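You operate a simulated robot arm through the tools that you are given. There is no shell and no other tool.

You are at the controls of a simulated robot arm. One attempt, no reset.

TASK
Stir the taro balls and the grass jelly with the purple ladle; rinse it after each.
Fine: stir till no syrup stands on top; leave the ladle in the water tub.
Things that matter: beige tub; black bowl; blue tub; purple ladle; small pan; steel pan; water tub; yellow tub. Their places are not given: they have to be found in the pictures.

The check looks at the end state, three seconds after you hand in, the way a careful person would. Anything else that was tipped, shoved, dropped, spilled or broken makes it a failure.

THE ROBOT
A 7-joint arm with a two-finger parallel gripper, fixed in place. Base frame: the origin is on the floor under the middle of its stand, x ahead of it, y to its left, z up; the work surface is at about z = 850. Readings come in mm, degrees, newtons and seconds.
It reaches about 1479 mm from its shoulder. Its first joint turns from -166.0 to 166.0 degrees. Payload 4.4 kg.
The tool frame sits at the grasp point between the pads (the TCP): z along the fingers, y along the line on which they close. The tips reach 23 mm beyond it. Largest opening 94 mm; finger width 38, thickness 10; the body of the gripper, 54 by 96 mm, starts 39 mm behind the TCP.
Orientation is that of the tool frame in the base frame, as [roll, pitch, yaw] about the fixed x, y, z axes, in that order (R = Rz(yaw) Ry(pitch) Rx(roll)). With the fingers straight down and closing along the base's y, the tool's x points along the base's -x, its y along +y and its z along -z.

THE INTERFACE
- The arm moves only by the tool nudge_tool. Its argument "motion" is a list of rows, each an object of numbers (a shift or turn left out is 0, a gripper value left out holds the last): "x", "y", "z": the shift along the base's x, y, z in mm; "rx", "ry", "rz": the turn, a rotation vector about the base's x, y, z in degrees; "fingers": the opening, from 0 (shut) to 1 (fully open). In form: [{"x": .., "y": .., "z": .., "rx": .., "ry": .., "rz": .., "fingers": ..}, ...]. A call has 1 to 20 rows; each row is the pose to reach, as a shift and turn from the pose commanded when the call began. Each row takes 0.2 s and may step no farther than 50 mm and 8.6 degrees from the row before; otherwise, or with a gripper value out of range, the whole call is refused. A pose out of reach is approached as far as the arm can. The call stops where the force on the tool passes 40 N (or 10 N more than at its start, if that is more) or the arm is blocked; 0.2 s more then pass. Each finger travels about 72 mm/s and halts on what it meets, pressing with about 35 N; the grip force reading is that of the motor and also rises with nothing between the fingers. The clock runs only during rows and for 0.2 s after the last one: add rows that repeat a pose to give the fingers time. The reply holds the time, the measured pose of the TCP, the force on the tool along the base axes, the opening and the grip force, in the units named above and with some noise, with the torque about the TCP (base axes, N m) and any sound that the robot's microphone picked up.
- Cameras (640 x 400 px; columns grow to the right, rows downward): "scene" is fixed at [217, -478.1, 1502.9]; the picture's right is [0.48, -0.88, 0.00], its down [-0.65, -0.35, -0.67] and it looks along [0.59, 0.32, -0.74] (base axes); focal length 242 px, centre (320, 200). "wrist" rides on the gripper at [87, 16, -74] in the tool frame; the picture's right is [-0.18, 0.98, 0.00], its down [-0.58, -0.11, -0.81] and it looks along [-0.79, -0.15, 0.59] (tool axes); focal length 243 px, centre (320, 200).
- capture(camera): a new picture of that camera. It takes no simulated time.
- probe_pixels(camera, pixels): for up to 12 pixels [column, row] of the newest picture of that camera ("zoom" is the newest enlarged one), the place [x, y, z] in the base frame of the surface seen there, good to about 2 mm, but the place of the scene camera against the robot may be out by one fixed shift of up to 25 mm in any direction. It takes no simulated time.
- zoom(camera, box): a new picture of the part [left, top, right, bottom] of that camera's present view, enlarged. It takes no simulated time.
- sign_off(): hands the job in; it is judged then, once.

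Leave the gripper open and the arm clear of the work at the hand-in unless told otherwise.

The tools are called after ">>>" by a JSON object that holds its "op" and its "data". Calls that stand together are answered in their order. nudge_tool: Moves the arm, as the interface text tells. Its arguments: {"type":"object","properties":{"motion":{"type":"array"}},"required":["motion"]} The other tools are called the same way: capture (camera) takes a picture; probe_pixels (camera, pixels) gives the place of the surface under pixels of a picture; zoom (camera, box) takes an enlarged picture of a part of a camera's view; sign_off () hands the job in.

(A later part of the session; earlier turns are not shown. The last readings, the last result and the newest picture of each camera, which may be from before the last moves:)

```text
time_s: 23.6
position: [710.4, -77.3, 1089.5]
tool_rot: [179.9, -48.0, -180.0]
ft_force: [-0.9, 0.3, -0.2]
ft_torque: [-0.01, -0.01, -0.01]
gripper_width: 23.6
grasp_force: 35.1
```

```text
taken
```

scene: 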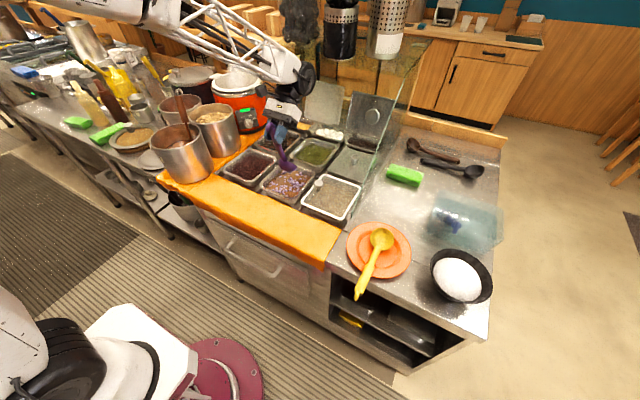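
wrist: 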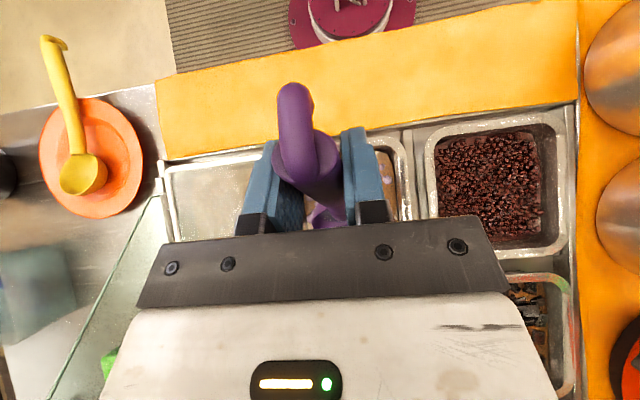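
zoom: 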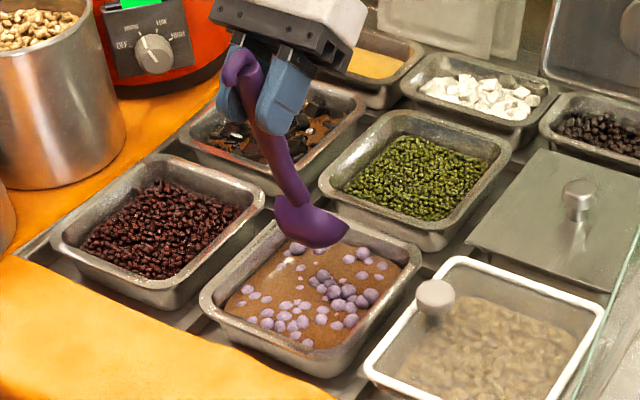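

The bowl sits over the taro pan at zoom pixel (310,222), matching my estimate. I'll lower it slowly into the taro balls, watching the force.

>>> {"op": "nudge_tool", "data": {"motion": [{"z": -15}, {"z": -30}, {"z": -40}, {"z": -48}, {"z": -55}, {"z": -60}, {"z": -64}, {"z": -68}, {"z": -70}, {"z": -70}]}}

>>> {"op": "zoom", "data": {"camera": "scene", "box": [240, 110, 340, 210]}}

```text
time_s: 25.8
position: [709.4, -77.0, 1019.9]
tool_rot: [-180.0, -48.1, -180.0]
ft_force: [-0.2, 0.2, -0.4]
ft_torque: [-0.01, 0.03, 0.01]
gripper_width: 23.3
grasp_force: 35.1
```

```text
4.00 times, centred on (290, 160) of scene
```

zoom: 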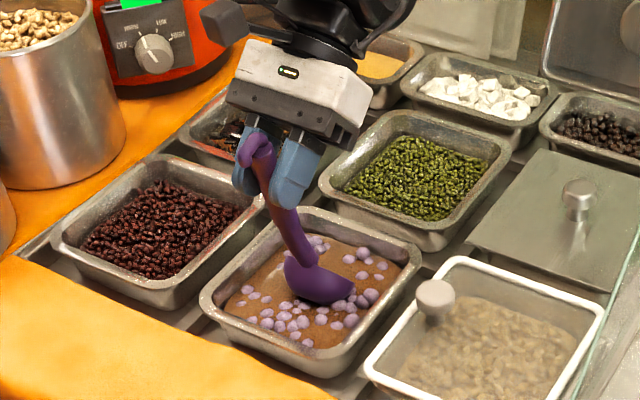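

The bowl is in the contents with almost no force. I'll go 8 mm deeper in small steps and check the force.

>>> {"op": "nudge_tool", "data": {"motion": [{"z": -2}, {"z": -4}, {"z": -6}, {"z": -8}, {"z": -8}]}}

>>> {"op": "zoom", "data": {"camera": "scene", "box": [255, 140, 325, 205]}}

```text
time_s: 27.0
position: [710.3, -79.8, 1011.8]
tool_rot: [-179.9, -48.0, 179.9]
ft_force: [0.0, 0.1, -0.4]
ft_torque: [0.0, 0.02, 0.0]
gripper_width: 23.3
grasp_force: 34.8
```

```text
6.15 times, centred on (290, 172) of scene
```

zoom: 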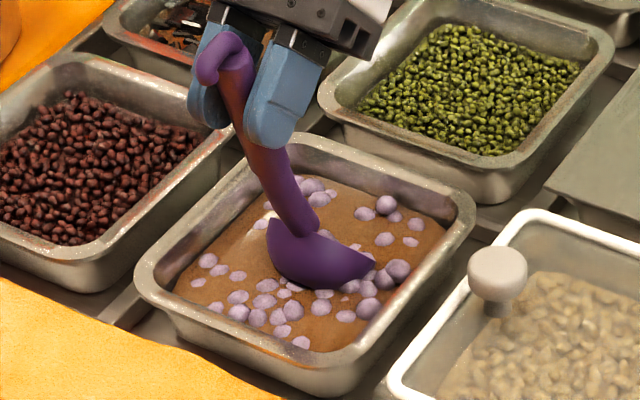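

No resistance yet. I'll make one gentle circle of 22 mm radius and then check the surface.

>>> {"op": "nudge_tool", "data": {"motion": [{"x": 11}, {"x": 22}, {"x": 19, "y": 11}, {"x": 11, "y": 19}, {"x": 0, "y": 22}, {"x": -11, "y": 19}, {"x": -19, "y": 11}, {"x": -22, "y": 0}, {"x": -19, "y": -11}, {"x": -11, "y": -19}, {"x": 0, "y": -22}, {"x": 11, "y": -19}, {"x": 19, "y": -11}, {"x": 22, "y": 0}, {"x": 11, "y": 0}, {"x": 0, "y": 0}]}}

>>> {"op": "zoom", "data": {"camera": "scene", "box": [255, 140, 325, 205]}}

```text
time_s: 30.4
position: [709.7, -78.8, 1012.0]
tool_rot: [180.0, -48.0, -179.9]
ft_force: [0.2, -0.7, -0.2]
ft_torque: [-0.03, 0.03, 0.02]
gripper_width: 23.4
grasp_force: 34.9
```

```text
6.15 times, centred on (290, 172) of scene
```

zoom: 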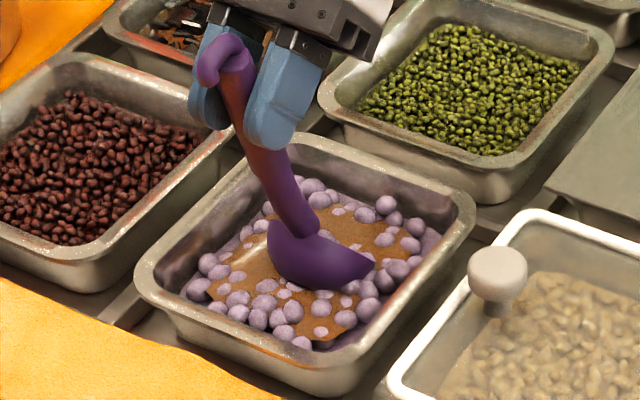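

Stirring works: more balls show and the syrup patch has shrunk to the middle. I'll go on with circles at two radii.

>>> {"op": "nudge_tool", "data": {"motion": [{"x": 13}, {"x": 11, "y": 7}, {"x": 0, "y": 13}, {"x": -11, "y": 7}, {"x": -13, "y": 0}, {"x": -9, "y": -9}, {"x": 0, "y": -13}, {"x": 12, "y": -14}, {"x": 23, "y": -5}, {"x": 20, "y": 11}, {"x": 11, "y": 19}, {"x": 0, "y": 23}, {"x": -11, "y": 19}, {"x": -19, "y": 11}, {"x": -23, "y": 0}, {"x": -19, "y": -11}, {"x": -11, "y": -19}, {"x": 0, "y": -22}, {"x": 3, "y": -10}, {"x": 0, "y": 0}]}}

>>> {"op": "zoom", "data": {"camera": "scene", "box": [255, 140, 325, 205]}}

```text
time_s: 34.6
position: [710.5, -78.6, 1011.9]
tool_rot: [180.0, -47.9, 179.9]
ft_force: [0.0, -0.3, -0.6]
ft_torque: [-0.03, 0.04, 0.0]
gripper_width: 23.5
grasp_force: 35.6
```

```text
6.15 times, centred on (290, 172) of scene
```

zoom: 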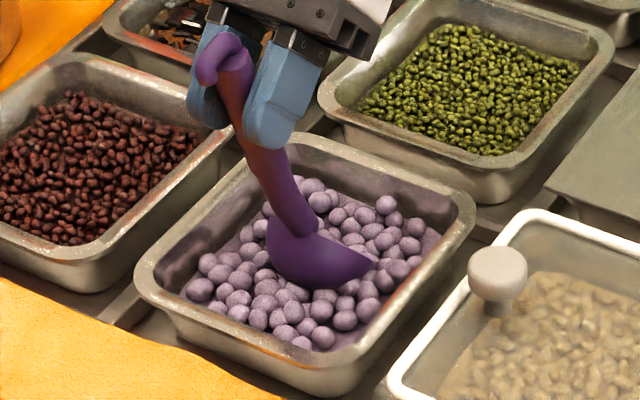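

The syrup is gone and the taro balls show everywhere. I'll tip the bowl up about 14° more around its centre so nothing stays in it, lift it slowly out, and look.

>>> {"op": "nudge_tool", "data": {"motion": [{"x": 9, "z": 2, "ry": 3.5}, {"x": 18.4, "z": 3.8, "ry": 7}, {"x": 28, "z": 5, "ry": 10.5}, {"x": 37.2, "z": 5.4, "ry": 14}, {"x": 37.2, "z": 12, "ry": 14}, {"x": 37.2, "z": 20, "ry": 14}, {"x": 37.2, "z": 28, "ry": 14}, {"x": 37.2, "z": 36, "ry": 14}, {"x": 37.2, "z": 46, "ry": 14}, {"x": 37.2, "z": 56, "ry": 14}, {"x": 37.2, "z": 56, "ry": 14}, {"x": 37.2, "z": 56, "ry": 14}, {"x": 37.2, "z": 70, "ry": 14}, {"x": 37.2, "z": 90, "ry": 14}, {"x": 37.2, "z": 110, "ry": 14}, {"x": 37.2, "z": 110, "ry": 14}]}}

>>> {"op": "capture", "data": {"camera": "scene"}}

>>> {"op": "zoom", "data": {"camera": "scene", "box": [240, 110, 340, 210]}}

>>> {"op": "capture", "data": {"camera": "wrist"}}

```text
time_s: 38.0
position: [732.3, -75.6, 1092.6]
tool_rot: [180.0, -61.9, 180.0]
ft_force: [0.2, 0.1, -0.9]
ft_torque: [0.0, 0.03, 0.03]
gripper_width: 23.3
grasp_force: 35.1
out of reach, approached as far as the arm can: row 14, 15, 16
```

```text
taken
```

scene: 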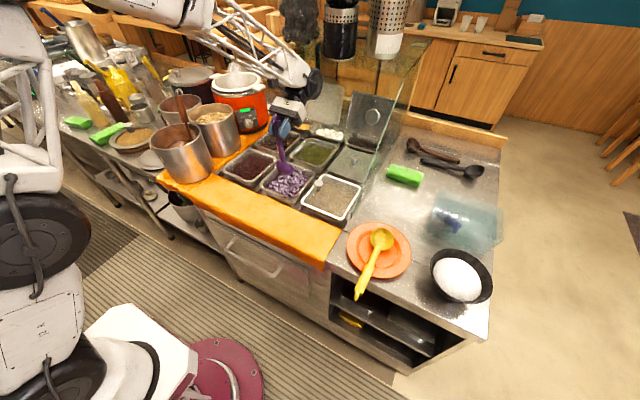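

```text
4.00 times, centred on (290, 160) of scene
```

zoom: 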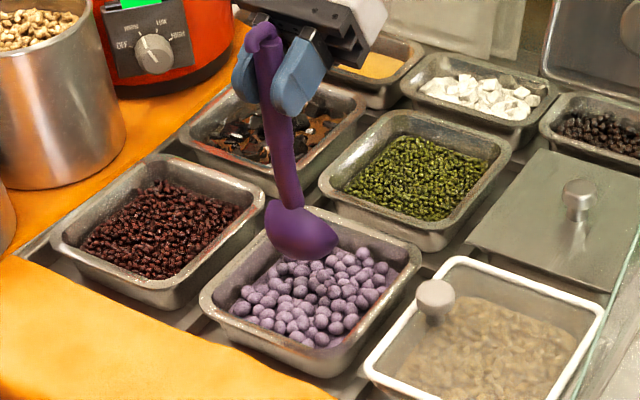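

```text
taken
```

wrist: 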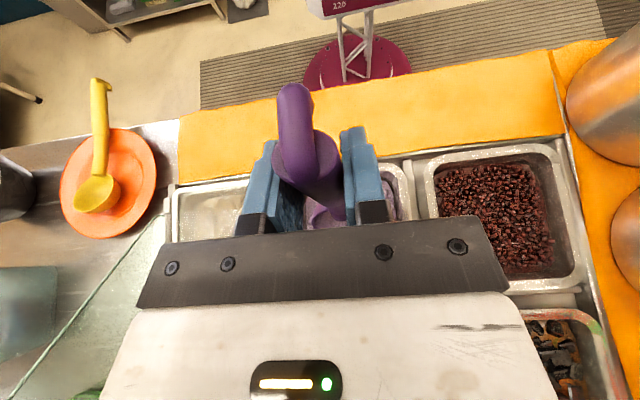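

The taro pan now shows only balls, with no brown syrup on top. To rinse, I'll reduce the tilt while backing off (keeping the bowl over the taro pan), rise to z≈1203, and go back around the front of the glass toward the tub.

>>> {"op": "nudge_tool", "data": {"motion": [{"x": -13, "ry": -5}, {"x": -26, "ry": -10}, {"x": -40, "ry": -15}, {"x": -53, "z": 10, "ry": -20}, {"x": -66, "z": 30, "ry": -25}, {"x": -80, "z": 60, "ry": -30}, {"x": -95, "z": 90, "ry": -30}, {"x": -112, "z": 110, "ry": -30}, {"x": -112, "y": -45, "z": 110, "ry": -30}, {"x": -112, "y": -90, "z": 110, "ry": -30}, {"x": -112, "y": -135, "z": 110, "ry": -30}, {"x": -112, "y": -180, "z": 110, "ry": -30}, {"x": -112, "y": -225, "z": 110, "ry": -30}, {"x": -112, "y": -270, "z": 110, "ry": -30}, {"x": -112, "y": -315, "z": 110, "ry": -30}, {"x": -112, "y": -360, "z": 110, "ry": -30}, {"x": -112, "y": -405, "z": 110, "ry": -30}, {"x": -112, "y": -450, "z": 110, "ry": -30}, {"x": -112, "y": -495, "z": 110, "ry": -30}, {"x": -112, "y": -540, "z": 110, "ry": -30}]}}

>>> {"op": "capture", "data": {"camera": "scene"}}

>>> {"op": "capture", "data": {"camera": "wrist"}}

```text
time_s: 42.2
position: [617.9, -617.7, 1202.0]
tool_rot: [179.9, -31.8, -180.0]
ft_force: [-0.2, 0.1, 0.1]
ft_torque: [0.03, -0.02, -0.05]
gripper_width: 23.3
grasp_force: 35.3
```

```text
taken
```

scene: 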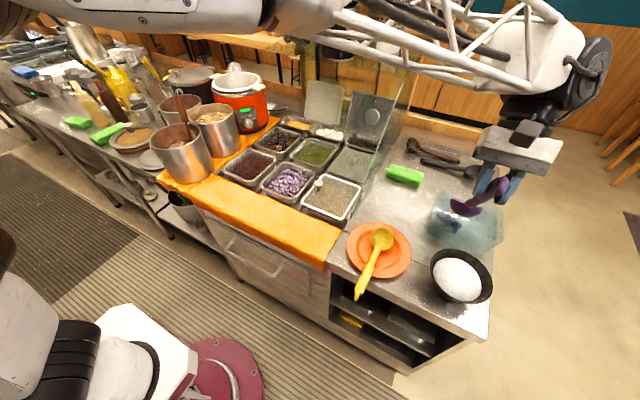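

```text
taken
```

wrist: 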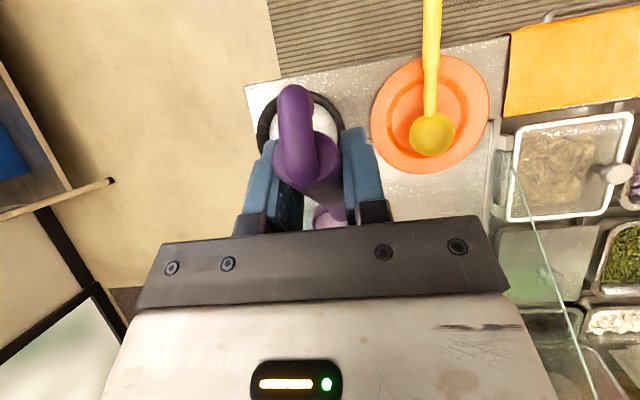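

Let me zoom in on the ladle and the tub before lowering.

>>> {"op": "zoom", "data": {"camera": "scene", "box": [420, 160, 520, 260]}}

>>> {"op": "zoom", "data": {"camera": "wrist", "box": [270, 130, 380, 230]}}

>>> {"op": "zoom", "data": {"camera": "scene", "box": [240, 110, 340, 210]}}

```text
4.00 times, centred on (470, 210) of scene
```

zoom: 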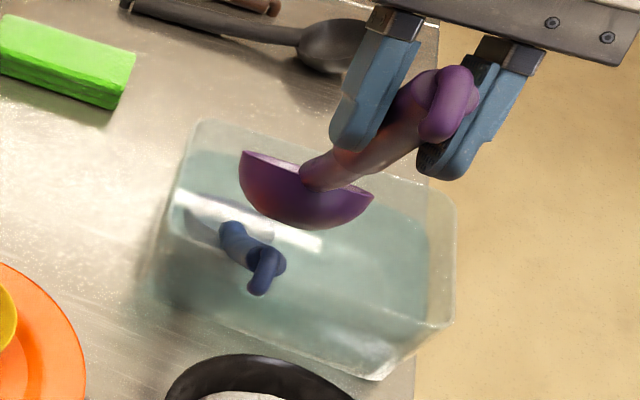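

```text
4.00 times, centred on (325, 180) of wrist
```

zoom: 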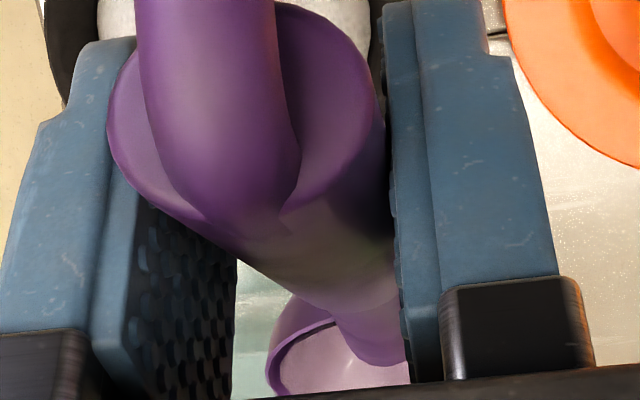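

```text
4.00 times, centred on (290, 160) of scene
```

zoom: 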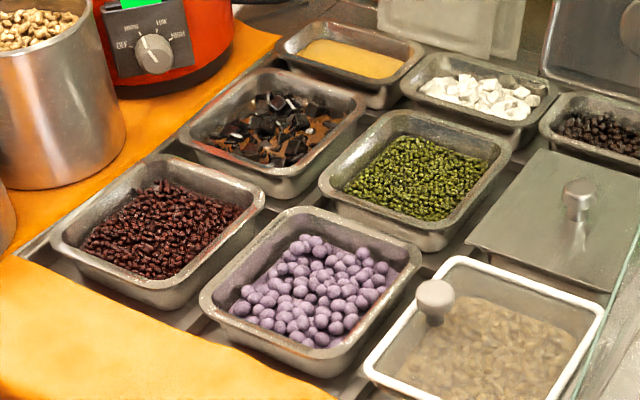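

The taro pan is uniform balls with no syrup. Next I'll move the ladle over the tub's right half and lower it into the water, staying about 40 mm clear of the blue ladle.

>>> {"op": "nudge_tool", "data": {"motion": [{"y": -45}, {"y": -95}, {"x": 40, "y": -95, "z": -15}, {"x": 80, "y": -95, "z": -40}, {"x": 120, "y": -95, "z": -70}, {"x": 154, "y": -95, "z": -93}, {"x": 154, "y": -95, "z": -120}, {"x": 154, "y": -95, "z": -140}, {"x": 154, "y": -95, "z": -155}, {"x": 154, "y": -95, "z": -166}, {"x": 154, "y": -95, "z": -175}, {"x": 154, "y": -95, "z": -181}, {"x": 154, "y": -95, "z": -181}]}}

>>> {"op": "capture", "data": {"camera": "wrist"}}

>>> {"op": "zoom", "data": {"camera": "scene", "box": [420, 160, 520, 260]}}

```text
time_s: 45.0
position: [771.2, -710.6, 1019.9]
tool_rot: [-180.0, -32.0, 180.0]
ft_force: [-0.7, 0.1, -1.3]
ft_torque: [0.01, 0.05, -0.02]
gripper_width: 23.3
grasp_force: 35.6
```

```text
taken
```

wrist: 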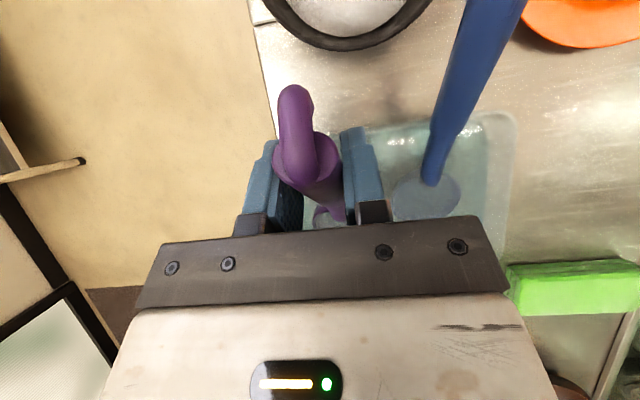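

```text
4.00 times, centred on (470, 210) of scene
```

zoom: 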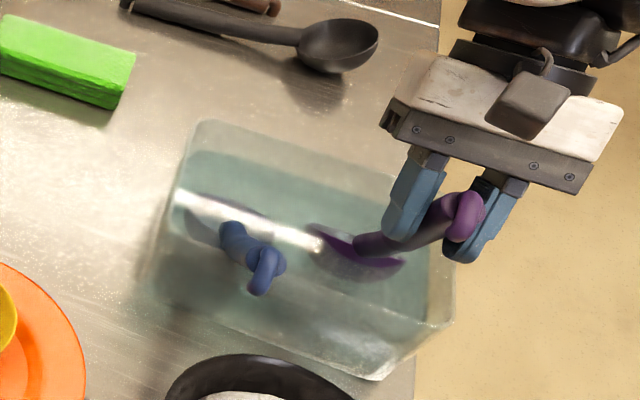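

The ladle is immersed, with the blue ladle and tub undisturbed. I'll swish it gently back and forth with small lifts for about 3.5 s.

>>> {"op": "nudge_tool", "data": {"motion": [{"x": 6, "y": 4}, {"x": 10, "y": 8}, {"x": 4, "y": 10}, {"x": -6, "y": 8}, {"x": -12, "y": 2}, {"x": -10, "y": -6}, {"x": -2, "y": -10}, {"x": 8, "y": -8}, {"x": 12, "y": 0}, {"x": 6, "y": 9}, {"x": -6, "y": 9}, {"x": -12, "y": 0}, {"x": -6, "y": -9}, {"x": 4, "y": -9}, {"x": 11, "y": -2}, {"x": 8, "y": 7}, {"x": -3, "y": 9}, {"x": -10, "y": 3}, {"x": -4, "y": 0}, {"x": 0, "y": 0}]}}

>>> {"op": "zoom", "data": {"camera": "scene", "box": [420, 160, 520, 260]}}

```text
time_s: 49.2
position: [772.9, -711.3, 1018.8]
tool_rot: [-180.0, -32.0, -180.0]
ft_force: [-0.4, -0.2, -0.2]
ft_torque: [0.03, 0.06, -0.03]
gripper_width: 23.3
grasp_force: 35.0
```

```text
4.00 times, centred on (470, 210) of scene
```

zoom: 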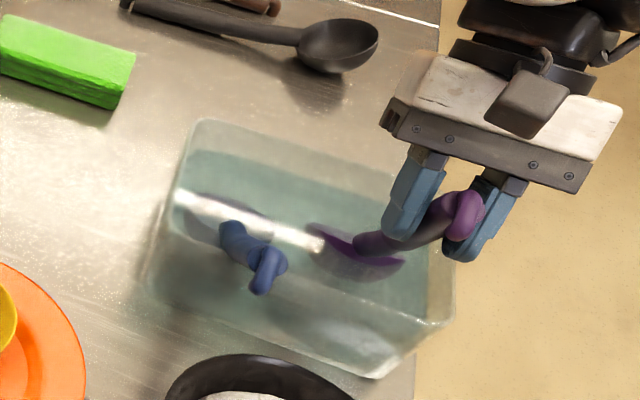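

Rinsed. I'll tip the bowl up inside the tub, lift it slowly just over the rim, let it drain, then level back a little and rise while drawing back.

>>> {"op": "nudge_tool", "data": {"motion": [{"x": 14.3, "z": 7.6, "ry": 6}, {"x": 29.2, "z": 13.8, "ry": 12}, {"x": 39.6, "z": 17, "ry": 16}, {"x": 39.6, "z": 29, "ry": 16}, {"x": 39.6, "z": 41, "ry": 16}, {"x": 39.6, "z": 53, "ry": 16}, {"x": 39.6, "z": 65, "ry": 16}, {"x": 39.6, "z": 75, "ry": 16}, {"x": 39.6, "z": 82, "ry": 16}, {"x": 39.6, "z": 82, "ry": 16}, {"x": 39.6, "z": 79, "ry": 16}, {"x": 39.6, "z": 82, "ry": 16}, {"x": 39.6, "z": 82, "ry": 16}, {"x": 39.6, "z": 82, "ry": 16}, {"x": 29.2, "z": 86, "ry": 12}, {"x": 14.3, "z": 90, "ry": 6}, {"x": 0, "z": 95, "ry": 0}, {"x": -30, "z": 120}, {"x": -60, "z": 150}, {"x": -90, "z": 183}]}}

>>> {"op": "capture", "data": {"camera": "scene"}}

>>> {"op": "capture", "data": {"camera": "wrist"}}

```text
time_s: 53.4
position: [682.3, -712.2, 1200.4]
tool_rot: [179.9, -32.1, -179.9]
ft_force: [0.4, -1.0, -1.5]
ft_torque: [0.01, 0.1, 0.03]
gripper_width: 23.4
grasp_force: 34.9
```

```text
taken
```

scene: 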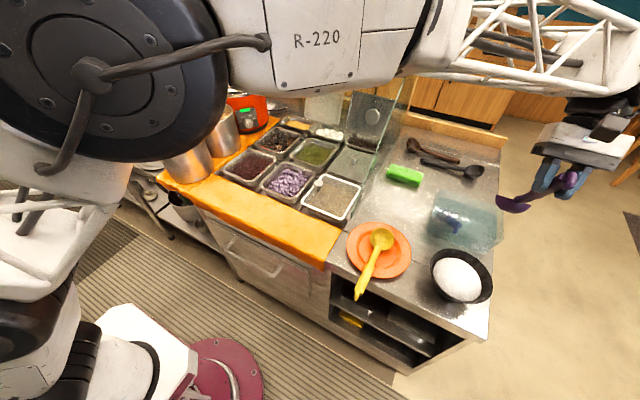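

```text
taken
```

wrist: 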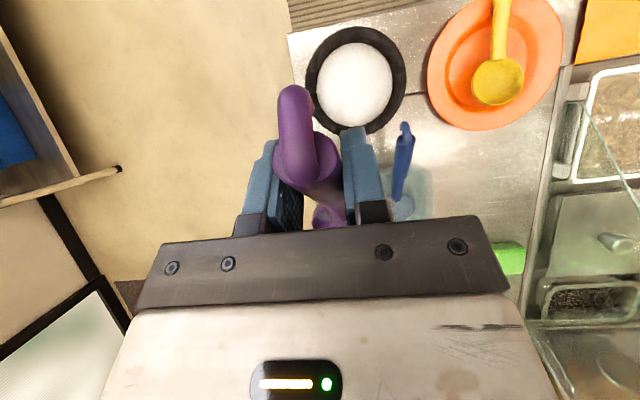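

The torque about y reads 0.10 N m. I'll repeat the reading with a still row to see whether water remains in the bowl, and zoom on it.

>>> {"op": "nudge_tool", "data": {"motion": [{"x": 0}, {"x": 0}]}}

>>> {"op": "zoom", "data": {"camera": "wrist", "box": [270, 130, 380, 230]}}

>>> {"op": "zoom", "data": {"camera": "scene", "box": [480, 140, 600, 240]}}

```text
time_s: 54.0
position: [682.1, -712.2, 1201.8]
tool_rot: [180.0, -31.9, 180.0]
ft_force: [0.4, -0.9, -0.5]
ft_torque: [0.0, 0.02, -0.01]
gripper_width: 23.4
grasp_force: 35.6
```

```text
4.00 times, centred on (325, 180) of wrist
```

zoom: 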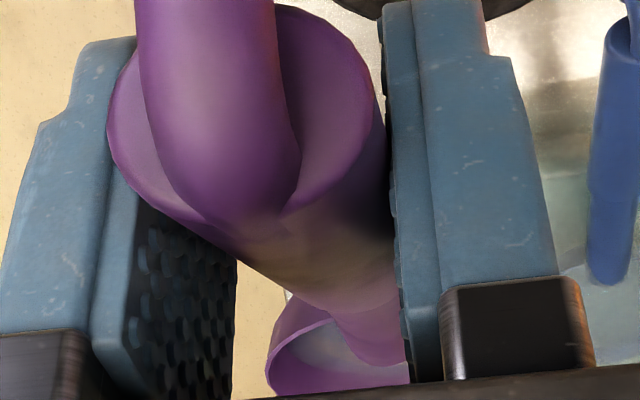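

```text
4.00 times, centred on (540, 190) of scene
```

zoom: 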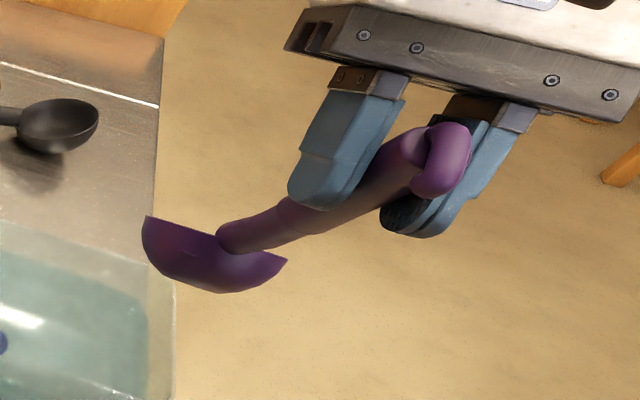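

The second reading is 0.02 N m, so that was noise. The film inside the bowl changed from pinkish to clear, so it is rinsed. Now I'll measure the grass jelly pan from the scene view.

>>> {"op": "zoom", "data": {"camera": "scene", "box": [250, 110, 315, 160]}}

>>> {"op": "probe_pixels", "data": {"camera": "zoom", "pixels": [[180, 200], [190, 210], [230, 335], [240, 325], [370, 265], [385, 275], [370, 165], [360, 172], [290, 240], [230, 270], [380, 240], [300, 320]]}}

```text
8.00 times, centred on (282, 135) of scene
```

zoom: 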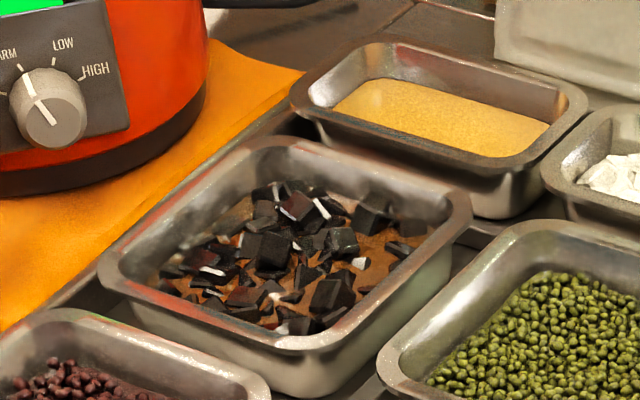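

```text
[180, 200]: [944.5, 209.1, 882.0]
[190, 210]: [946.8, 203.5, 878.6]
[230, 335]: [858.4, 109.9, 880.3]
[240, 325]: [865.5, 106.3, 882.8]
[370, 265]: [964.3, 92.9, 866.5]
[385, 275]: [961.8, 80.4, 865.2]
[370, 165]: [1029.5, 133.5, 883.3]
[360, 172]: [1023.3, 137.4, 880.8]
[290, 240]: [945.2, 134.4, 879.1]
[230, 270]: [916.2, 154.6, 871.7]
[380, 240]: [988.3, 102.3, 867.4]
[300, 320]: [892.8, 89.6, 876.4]
```

The jelly pan centre works out to about (947,113) in true coordinates. Before going there I'll check what stands behind and above it: upright lids, hanging canisters, the shelf, and the cooker.

>>> {"op": "capture", "data": {"camera": "scene"}}

>>> {"op": "zoom", "data": {"camera": "scene", "box": [240, 0, 430, 130]}}

>>> {"op": "probe_pixels", "data": {"camera": "scene", "pixels": [[308, 85], [340, 100], [350, 95], [390, 110], [322, 122], [370, 145], [240, 70], [245, 90], [262, 100], [268, 92], [225, 110], [300, 150]]}}

```text
taken
```

scene: 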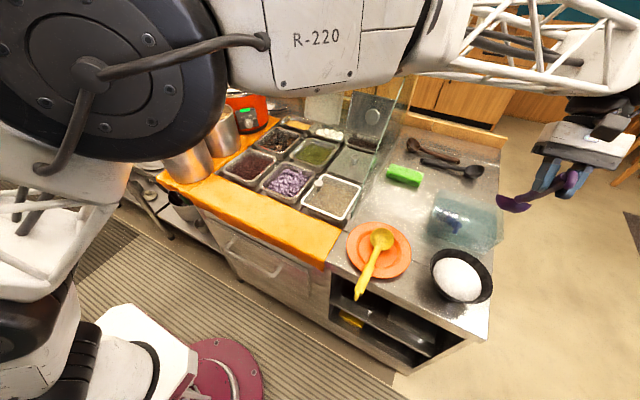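

```text
3.08 times, centred on (335, 65) of scene
```

zoom: 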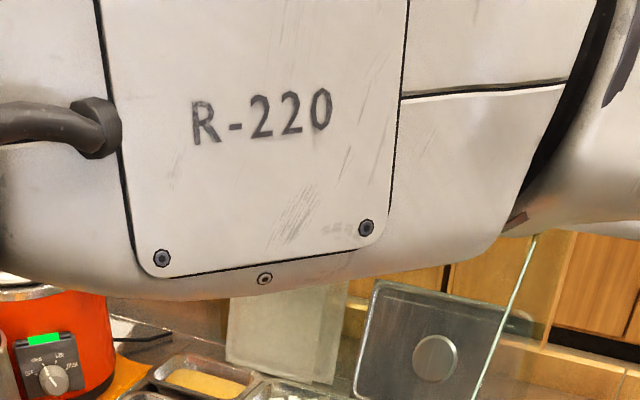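

```text
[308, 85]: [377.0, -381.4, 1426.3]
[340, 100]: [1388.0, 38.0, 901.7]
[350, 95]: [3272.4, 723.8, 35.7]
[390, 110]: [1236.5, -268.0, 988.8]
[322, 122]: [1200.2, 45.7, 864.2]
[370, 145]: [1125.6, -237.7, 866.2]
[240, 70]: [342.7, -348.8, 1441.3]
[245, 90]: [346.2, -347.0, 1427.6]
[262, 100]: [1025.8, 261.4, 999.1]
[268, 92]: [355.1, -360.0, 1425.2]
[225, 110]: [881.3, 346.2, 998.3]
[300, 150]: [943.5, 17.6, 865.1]
```

The arm hides the shelf from this pose. I'll carry the ladle back around the front of the glass to about (620,−80,1203), where the scene camera can see the shelf, and then measure.

>>> {"op": "nudge_tool", "data": {"motion": [{"x": -25, "y": 25}, {"x": -45, "y": 55}, {"x": -62, "y": 95}, {"x": -62, "y": 140}, {"x": -62, "y": 185}, {"x": -62, "y": 230}, {"x": -62, "y": 275}, {"x": -62, "y": 320}, {"x": -62, "y": 365}, {"x": -62, "y": 410}, {"x": -62, "y": 455}, {"x": -62, "y": 500}, {"x": -62, "y": 545}, {"x": -62, "y": 590}, {"x": -62, "y": 632}, {"x": -62, "y": 660}, {"x": -62, "y": 660}]}}

>>> {"op": "capture", "data": {"camera": "scene"}}

>>> {"op": "zoom", "data": {"camera": "scene", "box": [240, 0, 430, 130]}}

>>> {"op": "probe_pixels", "data": {"camera": "scene", "pixels": [[340, 50], [338, 15], [385, 50], [385, 20], [300, 35], [310, 20], [325, 85], [325, 120], [372, 100], [365, 140], [240, 75], [240, 95]]}}

```text
time_s: 57.6
position: [622.2, -52.2, 1204.4]
tool_rot: [180.0, -32.1, 179.9]
ft_force: [-0.2, 0.0, -0.9]
ft_torque: [-0.04, 0.05, 0.0]
gripper_width: 23.6
grasp_force: 34.8
```

```text
taken
```

scene: 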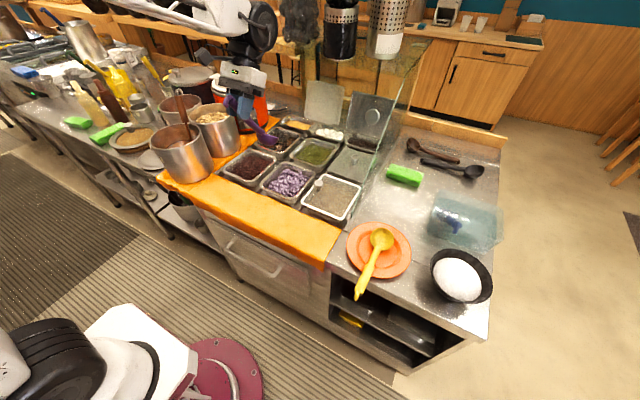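

```text
3.08 times, centred on (335, 65) of scene
```

zoom: 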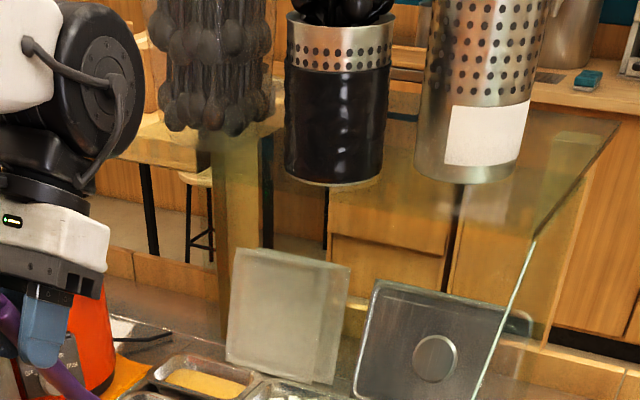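

```text
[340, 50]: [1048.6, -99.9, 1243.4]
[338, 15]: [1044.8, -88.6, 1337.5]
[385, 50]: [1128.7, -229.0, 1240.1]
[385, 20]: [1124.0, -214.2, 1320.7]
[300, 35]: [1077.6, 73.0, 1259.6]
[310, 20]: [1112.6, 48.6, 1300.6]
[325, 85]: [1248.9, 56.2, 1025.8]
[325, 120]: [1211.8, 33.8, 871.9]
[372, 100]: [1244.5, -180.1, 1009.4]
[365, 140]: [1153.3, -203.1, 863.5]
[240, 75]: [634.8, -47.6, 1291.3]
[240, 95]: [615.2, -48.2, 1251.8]
```

The scene readings show the glass shelf at z≈1190–1200 with its front edge near x≈1030. Canisters and a dark ornament stand on it, and the cooker is at y>240. At the jelly pan the wrist must stay in front of the shelf, so I'll use a small tilt of about 18°. Next I'll move the bowl over the jelly pan centre at about z 940.

>>> {"op": "nudge_tool", "data": {"motion": [{"y": 40, "ry": -4}, {"x": 20, "y": 80, "ry": -8}, {"x": 50, "y": 120, "ry": -12}, {"x": 85, "y": 161, "ry": -14}, {"x": 125, "y": 161, "ry": -14}, {"x": 165, "y": 161, "z": -20, "ry": -14}, {"x": 200, "y": 161, "z": -50, "ry": -14}, {"x": 216, "y": 161, "z": -85, "ry": -14}, {"x": 216, "y": 161, "z": -120, "ry": -14}, {"x": 216, "y": 161, "z": -153, "ry": -14}, {"x": 216, "y": 161, "z": -153, "ry": -14}]}}

>>> {"op": "capture", "data": {"camera": "scene"}}

>>> {"op": "zoom", "data": {"camera": "scene", "box": [210, 60, 350, 180]}}

>>> {"op": "capture", "data": {"camera": "wrist"}}

```text
refused: row 4 steps farther than a row can; nothing moved
```

```text
taken
```

scene: 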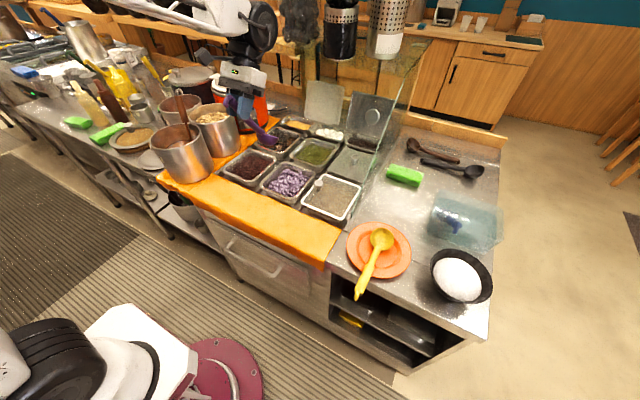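

```text
3.33 times, centred on (280, 120) of scene
```

zoom: 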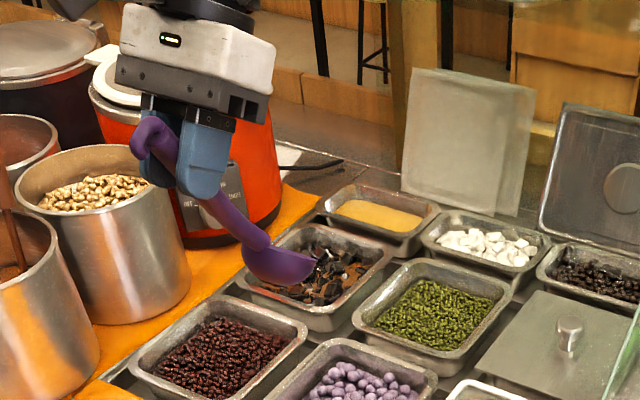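

```text
taken
```

wrist: 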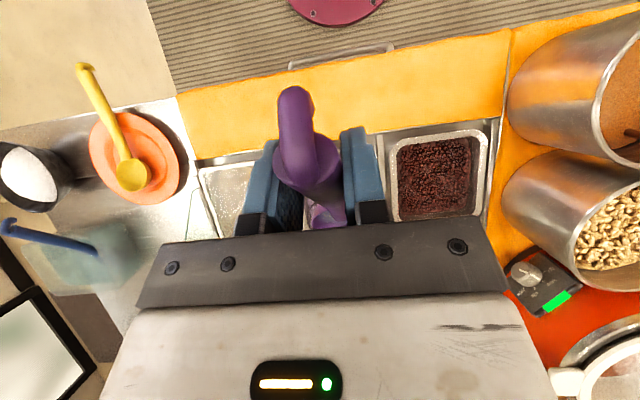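

Row 4 stepped too far (54 mm), so the call was refused and nothing moved. I'll resend with smaller steps.

>>> {"op": "nudge_tool", "data": {"motion": [{"y": 40, "ry": -4}, {"x": 15, "y": 80, "ry": -8}, {"x": 40, "y": 115, "ry": -12}, {"x": 70, "y": 145, "ry": -14}, {"x": 105, "y": 161, "ry": -14}, {"x": 145, "y": 161, "ry": -14}, {"x": 180, "y": 161, "z": -25, "ry": -14}, {"x": 205, "y": 161, "z": -55, "ry": -14}, {"x": 216, "y": 161, "z": -85, "ry": -14}, {"x": 216, "y": 161, "z": -120, "ry": -14}, {"x": 216, "y": 161, "z": -153, "ry": -14}, {"x": 216, "y": 161, "z": -153, "ry": -14}]}}

>>> {"op": "capture", "data": {"camera": "scene"}}

>>> {"op": "zoom", "data": {"camera": "scene", "box": [210, 60, 350, 180]}}

>>> {"op": "capture", "data": {"camera": "wrist"}}

```text
time_s: 60.2
position: [835.9, 110.3, 1050.4]
tool_rot: [180.0, -18.0, -180.0]
ft_force: [0.1, -0.6, -0.2]
ft_torque: [-0.01, 0.04, -0.02]
gripper_width: 23.5
grasp_force: 35.0
```

```text
taken
```

scene: 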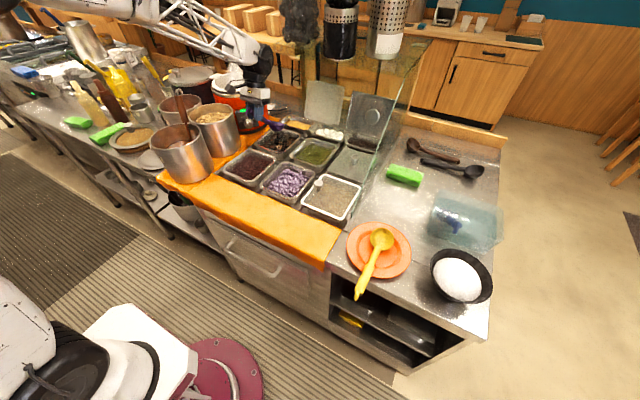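

```text
3.33 times, centred on (280, 120) of scene
```

zoom: 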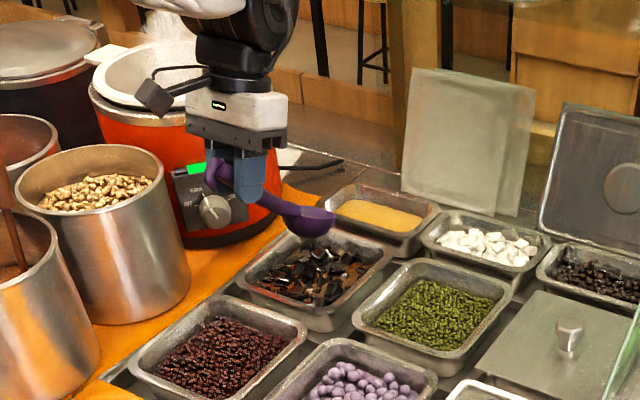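

```text
taken
```

wrist: 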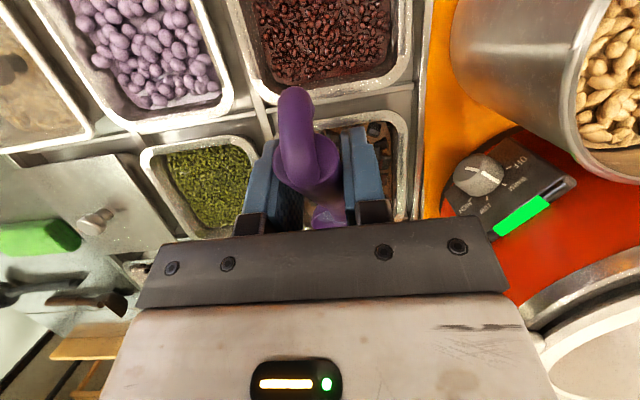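

The bowl is over the jelly pan at the expected pixel. The wrist view shows the jelly pan's left and near rims, so I'll zoom and probe them to check the true position.

>>> {"op": "zoom", "data": {"camera": "wrist", "box": [250, 70, 440, 230]}}

>>> {"op": "probe_pixels", "data": {"camera": "wrist", "pixels": [[403, 150], [405, 170], [405, 190], [375, 115], [390, 118], [370, 118], [404, 130], [400, 160], [408, 160], [380, 150], [390, 190], [355, 120]]}}

```text
2.50 times, centred on (345, 150) of wrist
```

zoom: 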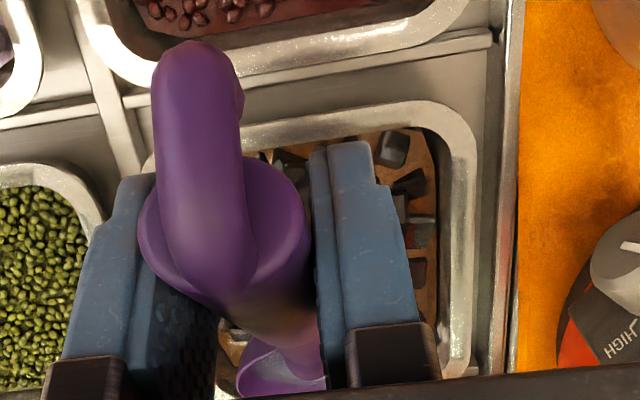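

```text
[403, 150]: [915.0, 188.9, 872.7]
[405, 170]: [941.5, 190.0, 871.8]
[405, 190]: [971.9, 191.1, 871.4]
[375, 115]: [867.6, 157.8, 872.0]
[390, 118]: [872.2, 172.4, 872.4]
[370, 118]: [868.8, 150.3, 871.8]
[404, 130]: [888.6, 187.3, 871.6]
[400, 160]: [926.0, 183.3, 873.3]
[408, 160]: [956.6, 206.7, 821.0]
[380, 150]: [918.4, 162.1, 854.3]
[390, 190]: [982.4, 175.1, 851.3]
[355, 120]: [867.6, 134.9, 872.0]
```

True jelly pan centre is about (950,114), which agrees with my estimate. I'll lower the bowl into the jelly slowly to the same depth as before (bowl bottom at about z 831).

>>> {"op": "nudge_tool", "data": {"motion": [{"x": 2, "z": -15}, {"x": 2, "z": -30}, {"x": 2, "z": -42}, {"x": 2, "z": -52}, {"x": 2, "z": -60}, {"x": 2, "z": -66}, {"x": 2, "z": -71}, {"x": 2, "z": -75}, {"x": 2, "z": -78}, {"x": 2, "z": -78}]}}

>>> {"op": "zoom", "data": {"camera": "scene", "box": [230, 90, 330, 170]}}

>>> {"op": "capture", "data": {"camera": "scene"}}

```text
time_s: 62.4
position: [839.4, 110.5, 974.3]
tool_rot: [-180.0, -18.0, 180.0]
ft_force: [1.2, 0.4, -0.7]
ft_torque: [0.0, 0.02, 0.0]
gripper_width: 23.4
grasp_force: 34.8
```

```text
5.00 times, centred on (280, 130) of scene
```

zoom: 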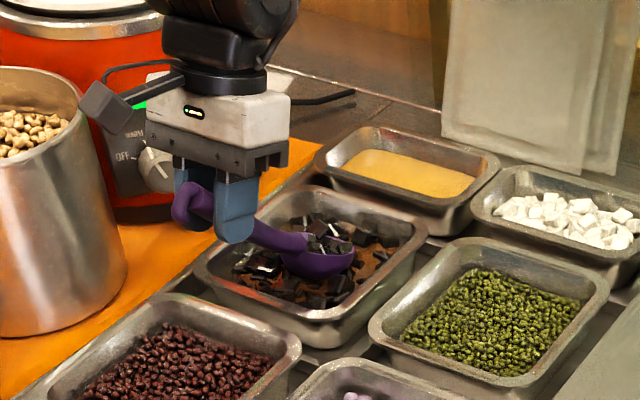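

```text
taken
```

scene: 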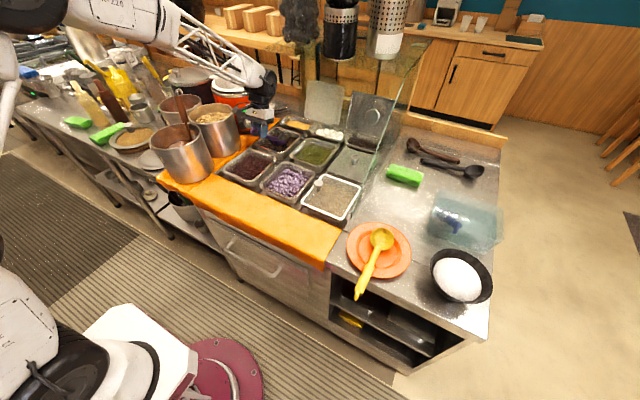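

The bowl is in the jelly with negligible force. I'll stir with a 22 mm circle.

>>> {"op": "nudge_tool", "data": {"motion": [{"x": 11}, {"x": 22}, {"x": 19, "y": 11}, {"x": 11, "y": 19}, {"x": 0, "y": 22}, {"x": -11, "y": 19}, {"x": -19, "y": 11}, {"x": -22, "y": 0}, {"x": -19, "y": -11}, {"x": -11, "y": -19}, {"x": 0, "y": -22}, {"x": 11, "y": -19}, {"x": 19, "y": -11}, {"x": 22, "y": 0}, {"x": 11, "y": 0}, {"x": 0, "y": 0}]}}

>>> {"op": "zoom", "data": {"camera": "scene", "box": [240, 110, 320, 170]}}

```text
time_s: 65.8
position: [837.8, 107.8, 974.5]
tool_rot: [-179.9, -18.0, -180.0]
ft_force: [0.1, 0.3, -0.3]
ft_torque: [-0.01, 0.04, -0.03]
gripper_width: 23.5
grasp_force: 34.9
```

```text
6.67 times, centred on (280, 140) of scene
```

zoom: 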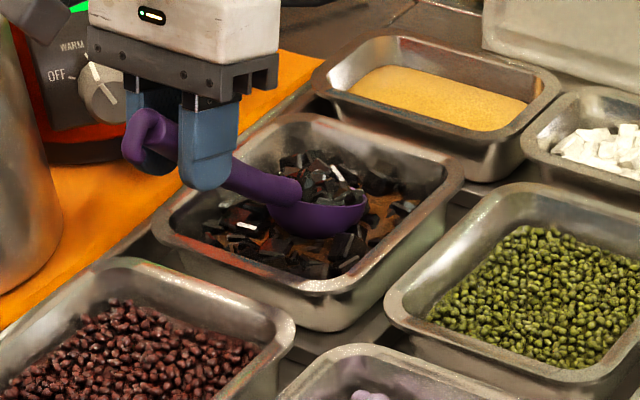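

Less syrup shows, but some brown remains at right of the pan. I'll continue with inner and outer circles.

>>> {"op": "nudge_tool", "data": {"motion": [{"x": 13}, {"x": 11, "y": 7}, {"x": 0, "y": 13}, {"x": -11, "y": 7}, {"x": -13, "y": 0}, {"x": -9, "y": -9}, {"x": 0, "y": -13}, {"x": 12, "y": -14}, {"x": 23, "y": -5}, {"x": 20, "y": 11}, {"x": 11, "y": 19}, {"x": 0, "y": 23}, {"x": -11, "y": 19}, {"x": -19, "y": 11}, {"x": -23, "y": 0}, {"x": -19, "y": -11}, {"x": -11, "y": -19}, {"x": 0, "y": -22}, {"x": 3, "y": -10}, {"x": 0, "y": 0}]}}

>>> {"op": "zoom", "data": {"camera": "scene", "box": [240, 110, 320, 170]}}

```text
time_s: 70.0
position: [838.5, 109.4, 971.8]
tool_rot: [180.0, -18.0, -179.9]
ft_force: [-0.1, 0.8, -0.5]
ft_torque: [0.03, 0.04, 0.0]
gripper_width: 23.1
grasp_force: 35.5
```

```text
6.67 times, centred on (280, 140) of scene
```

zoom: 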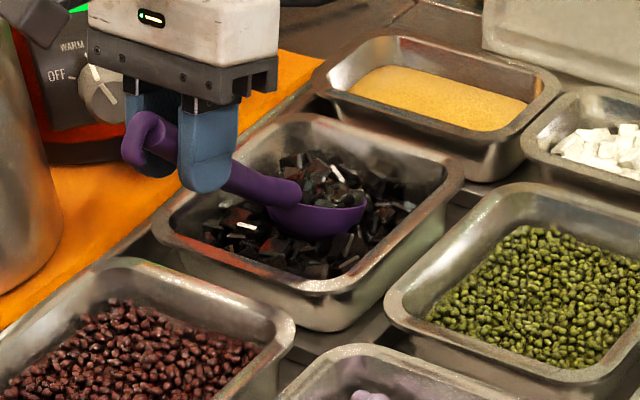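

The brown syrup looks gone, but I'll inspect closely for remains.

>>> {"op": "zoom", "data": {"camera": "scene", "box": [258, 124, 302, 156]}}

>>> {"op": "capture", "data": {"camera": "wrist"}}

```text
12.50 times, centred on (280, 140) of scene
```

zoom: 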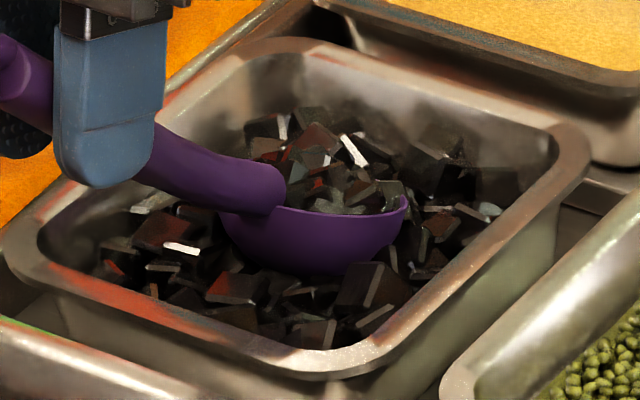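

```text
taken
```

wrist: 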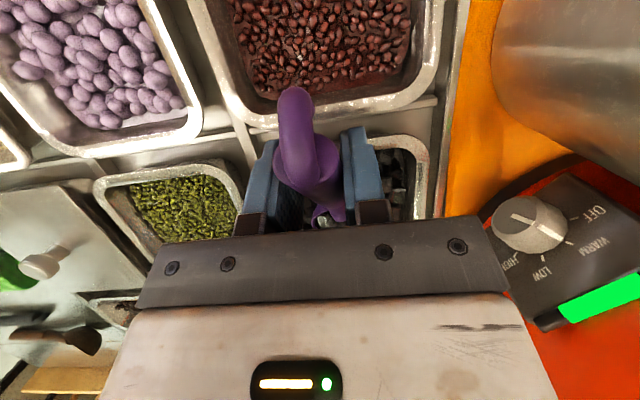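

No syrup stands on the jelly and black cubes show everywhere. To leave the pan I'll tip the bowl up as far as the shelf allows (26°, then 32° once drawn back), lift slowly, and let it drain over the pan.

>>> {"op": "nudge_tool", "data": {"motion": [{"x": -4, "z": 7, "ry": 4}, {"x": -8.5, "z": 14, "ry": 8}, {"x": -8.5, "z": 24, "ry": 8}, {"x": -8.5, "z": 34, "ry": 8}, {"x": -8.5, "z": 44, "ry": 8}, {"x": -8.5, "z": 54, "ry": 8}, {"x": -8.5, "z": 64, "ry": 8}, {"x": -15, "z": 72, "ry": 8}, {"x": -28.5, "z": 78, "ry": 8}, {"x": -22, "z": 83, "ry": 11}, {"x": -15, "z": 87, "ry": 14}, {"x": -15, "z": 87, "ry": 14}, {"x": -15, "z": 84, "ry": 14}, {"x": -15, "z": 87, "ry": 14}, {"x": -15, "z": 87, "ry": 14}, {"x": -15, "z": 87, "ry": 14}]}}

>>> {"op": "capture", "data": {"camera": "scene"}}

>>> {"op": "zoom", "data": {"camera": "scene", "box": [230, 90, 330, 170]}}

>>> {"op": "capture", "data": {"camera": "wrist"}}

```text
time_s: 73.4
position: [822.9, 109.9, 1059.6]
tool_rot: [-180.0, -31.9, 180.0]
ft_force: [-0.3, -0.6, -0.6]
ft_torque: [-0.01, 0.03, -0.01]
gripper_width: 23.2
grasp_force: 35.3
```

```text
taken
```

scene: 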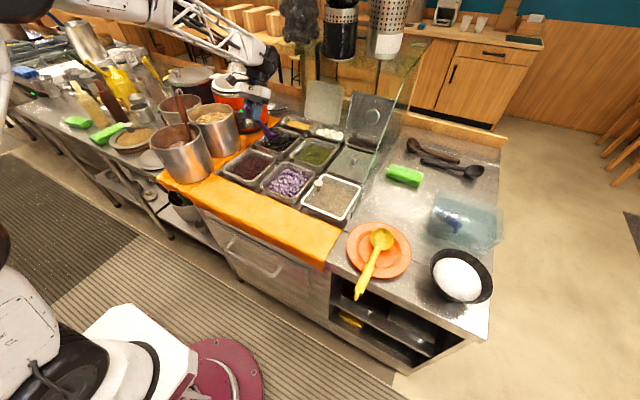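

```text
5.00 times, centred on (280, 130) of scene
```

zoom: 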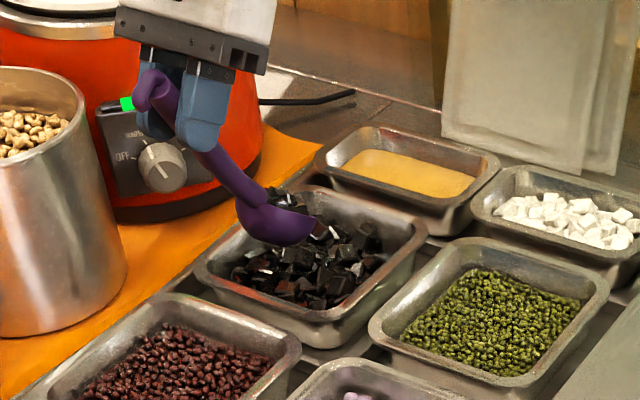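

```text
taken
```

wrist: 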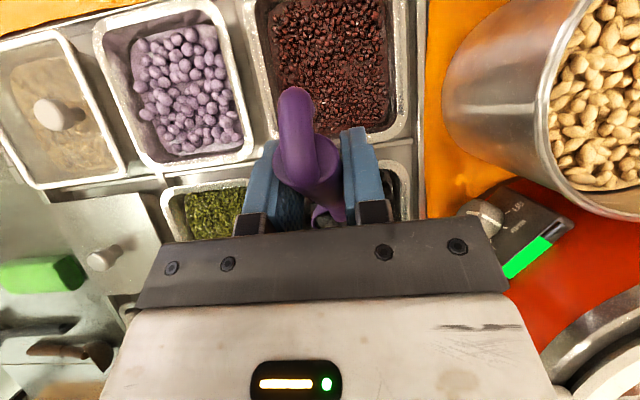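

There seem to be dark cubes at the bowl's mouth at zoom (285,200). I'll zoom in on both views to see whether the ladle carries jelly.

>>> {"op": "zoom", "data": {"camera": "scene", "box": [262, 115, 302, 150]}}

>>> {"op": "zoom", "data": {"camera": "wrist", "box": [280, 160, 380, 230]}}

>>> {"op": "probe_pixels", "data": {"camera": "scene", "pixels": [[280, 130], [283, 132], [277, 128], [286, 131], [290, 136]]}}

```text
11.43 times, centred on (282, 132) of scene
```

zoom: 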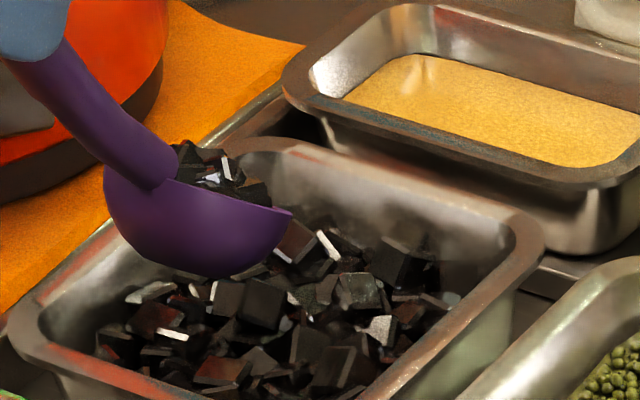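

```text
5.71 times, centred on (330, 195) of wrist
```

zoom: 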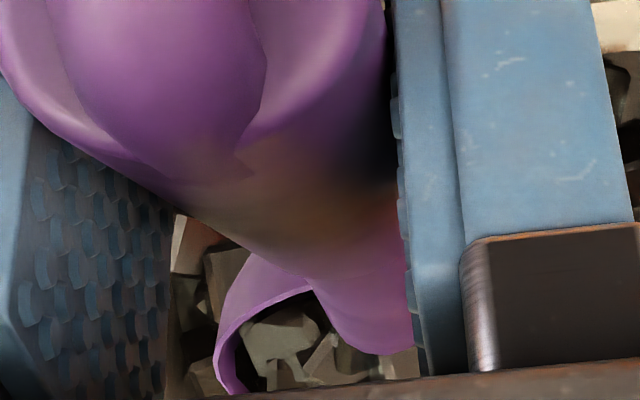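

```text
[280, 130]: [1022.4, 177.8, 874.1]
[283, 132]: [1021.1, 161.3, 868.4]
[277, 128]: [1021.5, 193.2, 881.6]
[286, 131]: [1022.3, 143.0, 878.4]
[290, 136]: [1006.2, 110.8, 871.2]
```

The ladle is carrying jelly cubes, so they must go back into the jelly pan before rinsing. Tipping further forward would bring the wrist against the shelf. I'll tip sideways instead, about base x with the hand swinging toward −y over free space. The bowl stays low over the jelly pan at about (908,118,900). First part: lower and roll 28°, then check.

>>> {"op": "nudge_tool", "data": {"motion": [{"x": 2, "y": 3, "z": -14}, {"x": 3, "y": 5, "z": -26.9}, {"x": 3, "y": -3, "z": -27.6, "rx": 3.5}, {"x": 3, "y": -11.1, "z": -28.3, "rx": 7}, {"x": 3, "y": -26.9, "z": -31.5, "rx": 14}, {"x": 3, "y": -42.1, "z": -36.7, "rx": 21}, {"x": 3, "y": -56.7, "z": -43.8, "rx": 28}, {"x": 3, "y": -56.7, "z": -43.8, "rx": 28}]}}

>>> {"op": "capture", "data": {"camera": "scene"}}

>>> {"op": "zoom", "data": {"camera": "scene", "box": [230, 80, 330, 170]}}

>>> {"op": "capture", "data": {"camera": "wrist"}}

```text
time_s: 75.2
position: [827.5, 52.7, 1016.6]
tool_rot: [147.8, -27.9, -163.5]
ft_force: [-0.5, -0.4, -1.1]
ft_torque: [-0.03, 0.05, 0.01]
gripper_width: 23.3
grasp_force: 34.6
```

```text
taken
```

scene: 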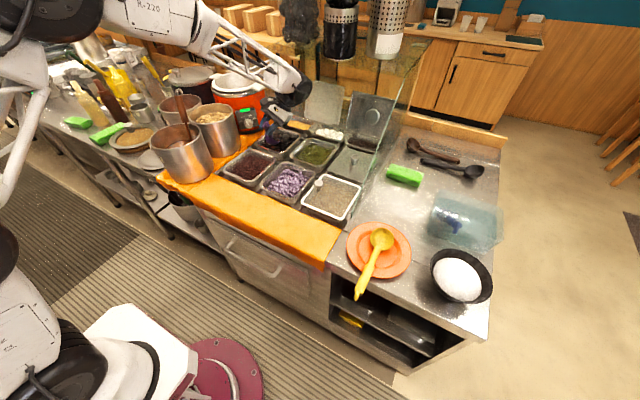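

```text
4.44 times, centred on (280, 125) of scene
```

zoom: 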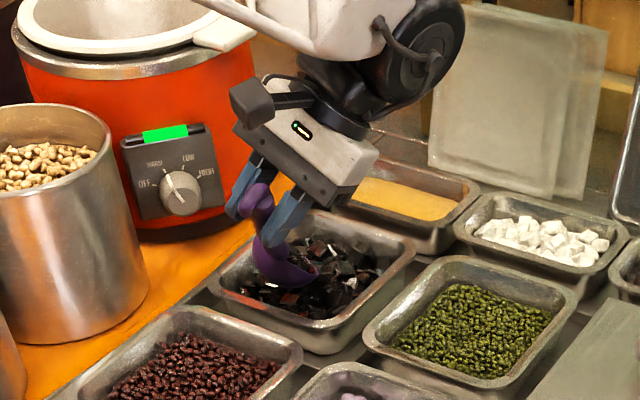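

```text
taken
```

wrist: 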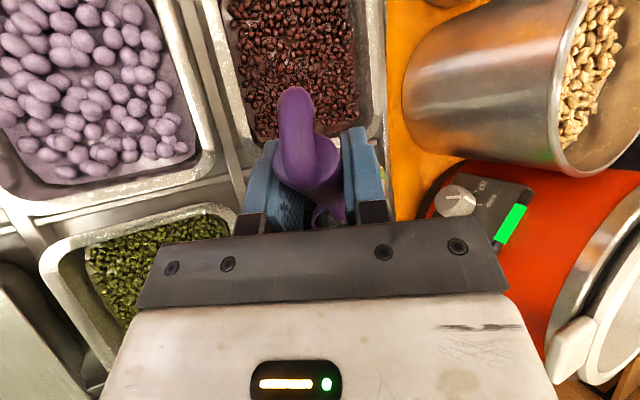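

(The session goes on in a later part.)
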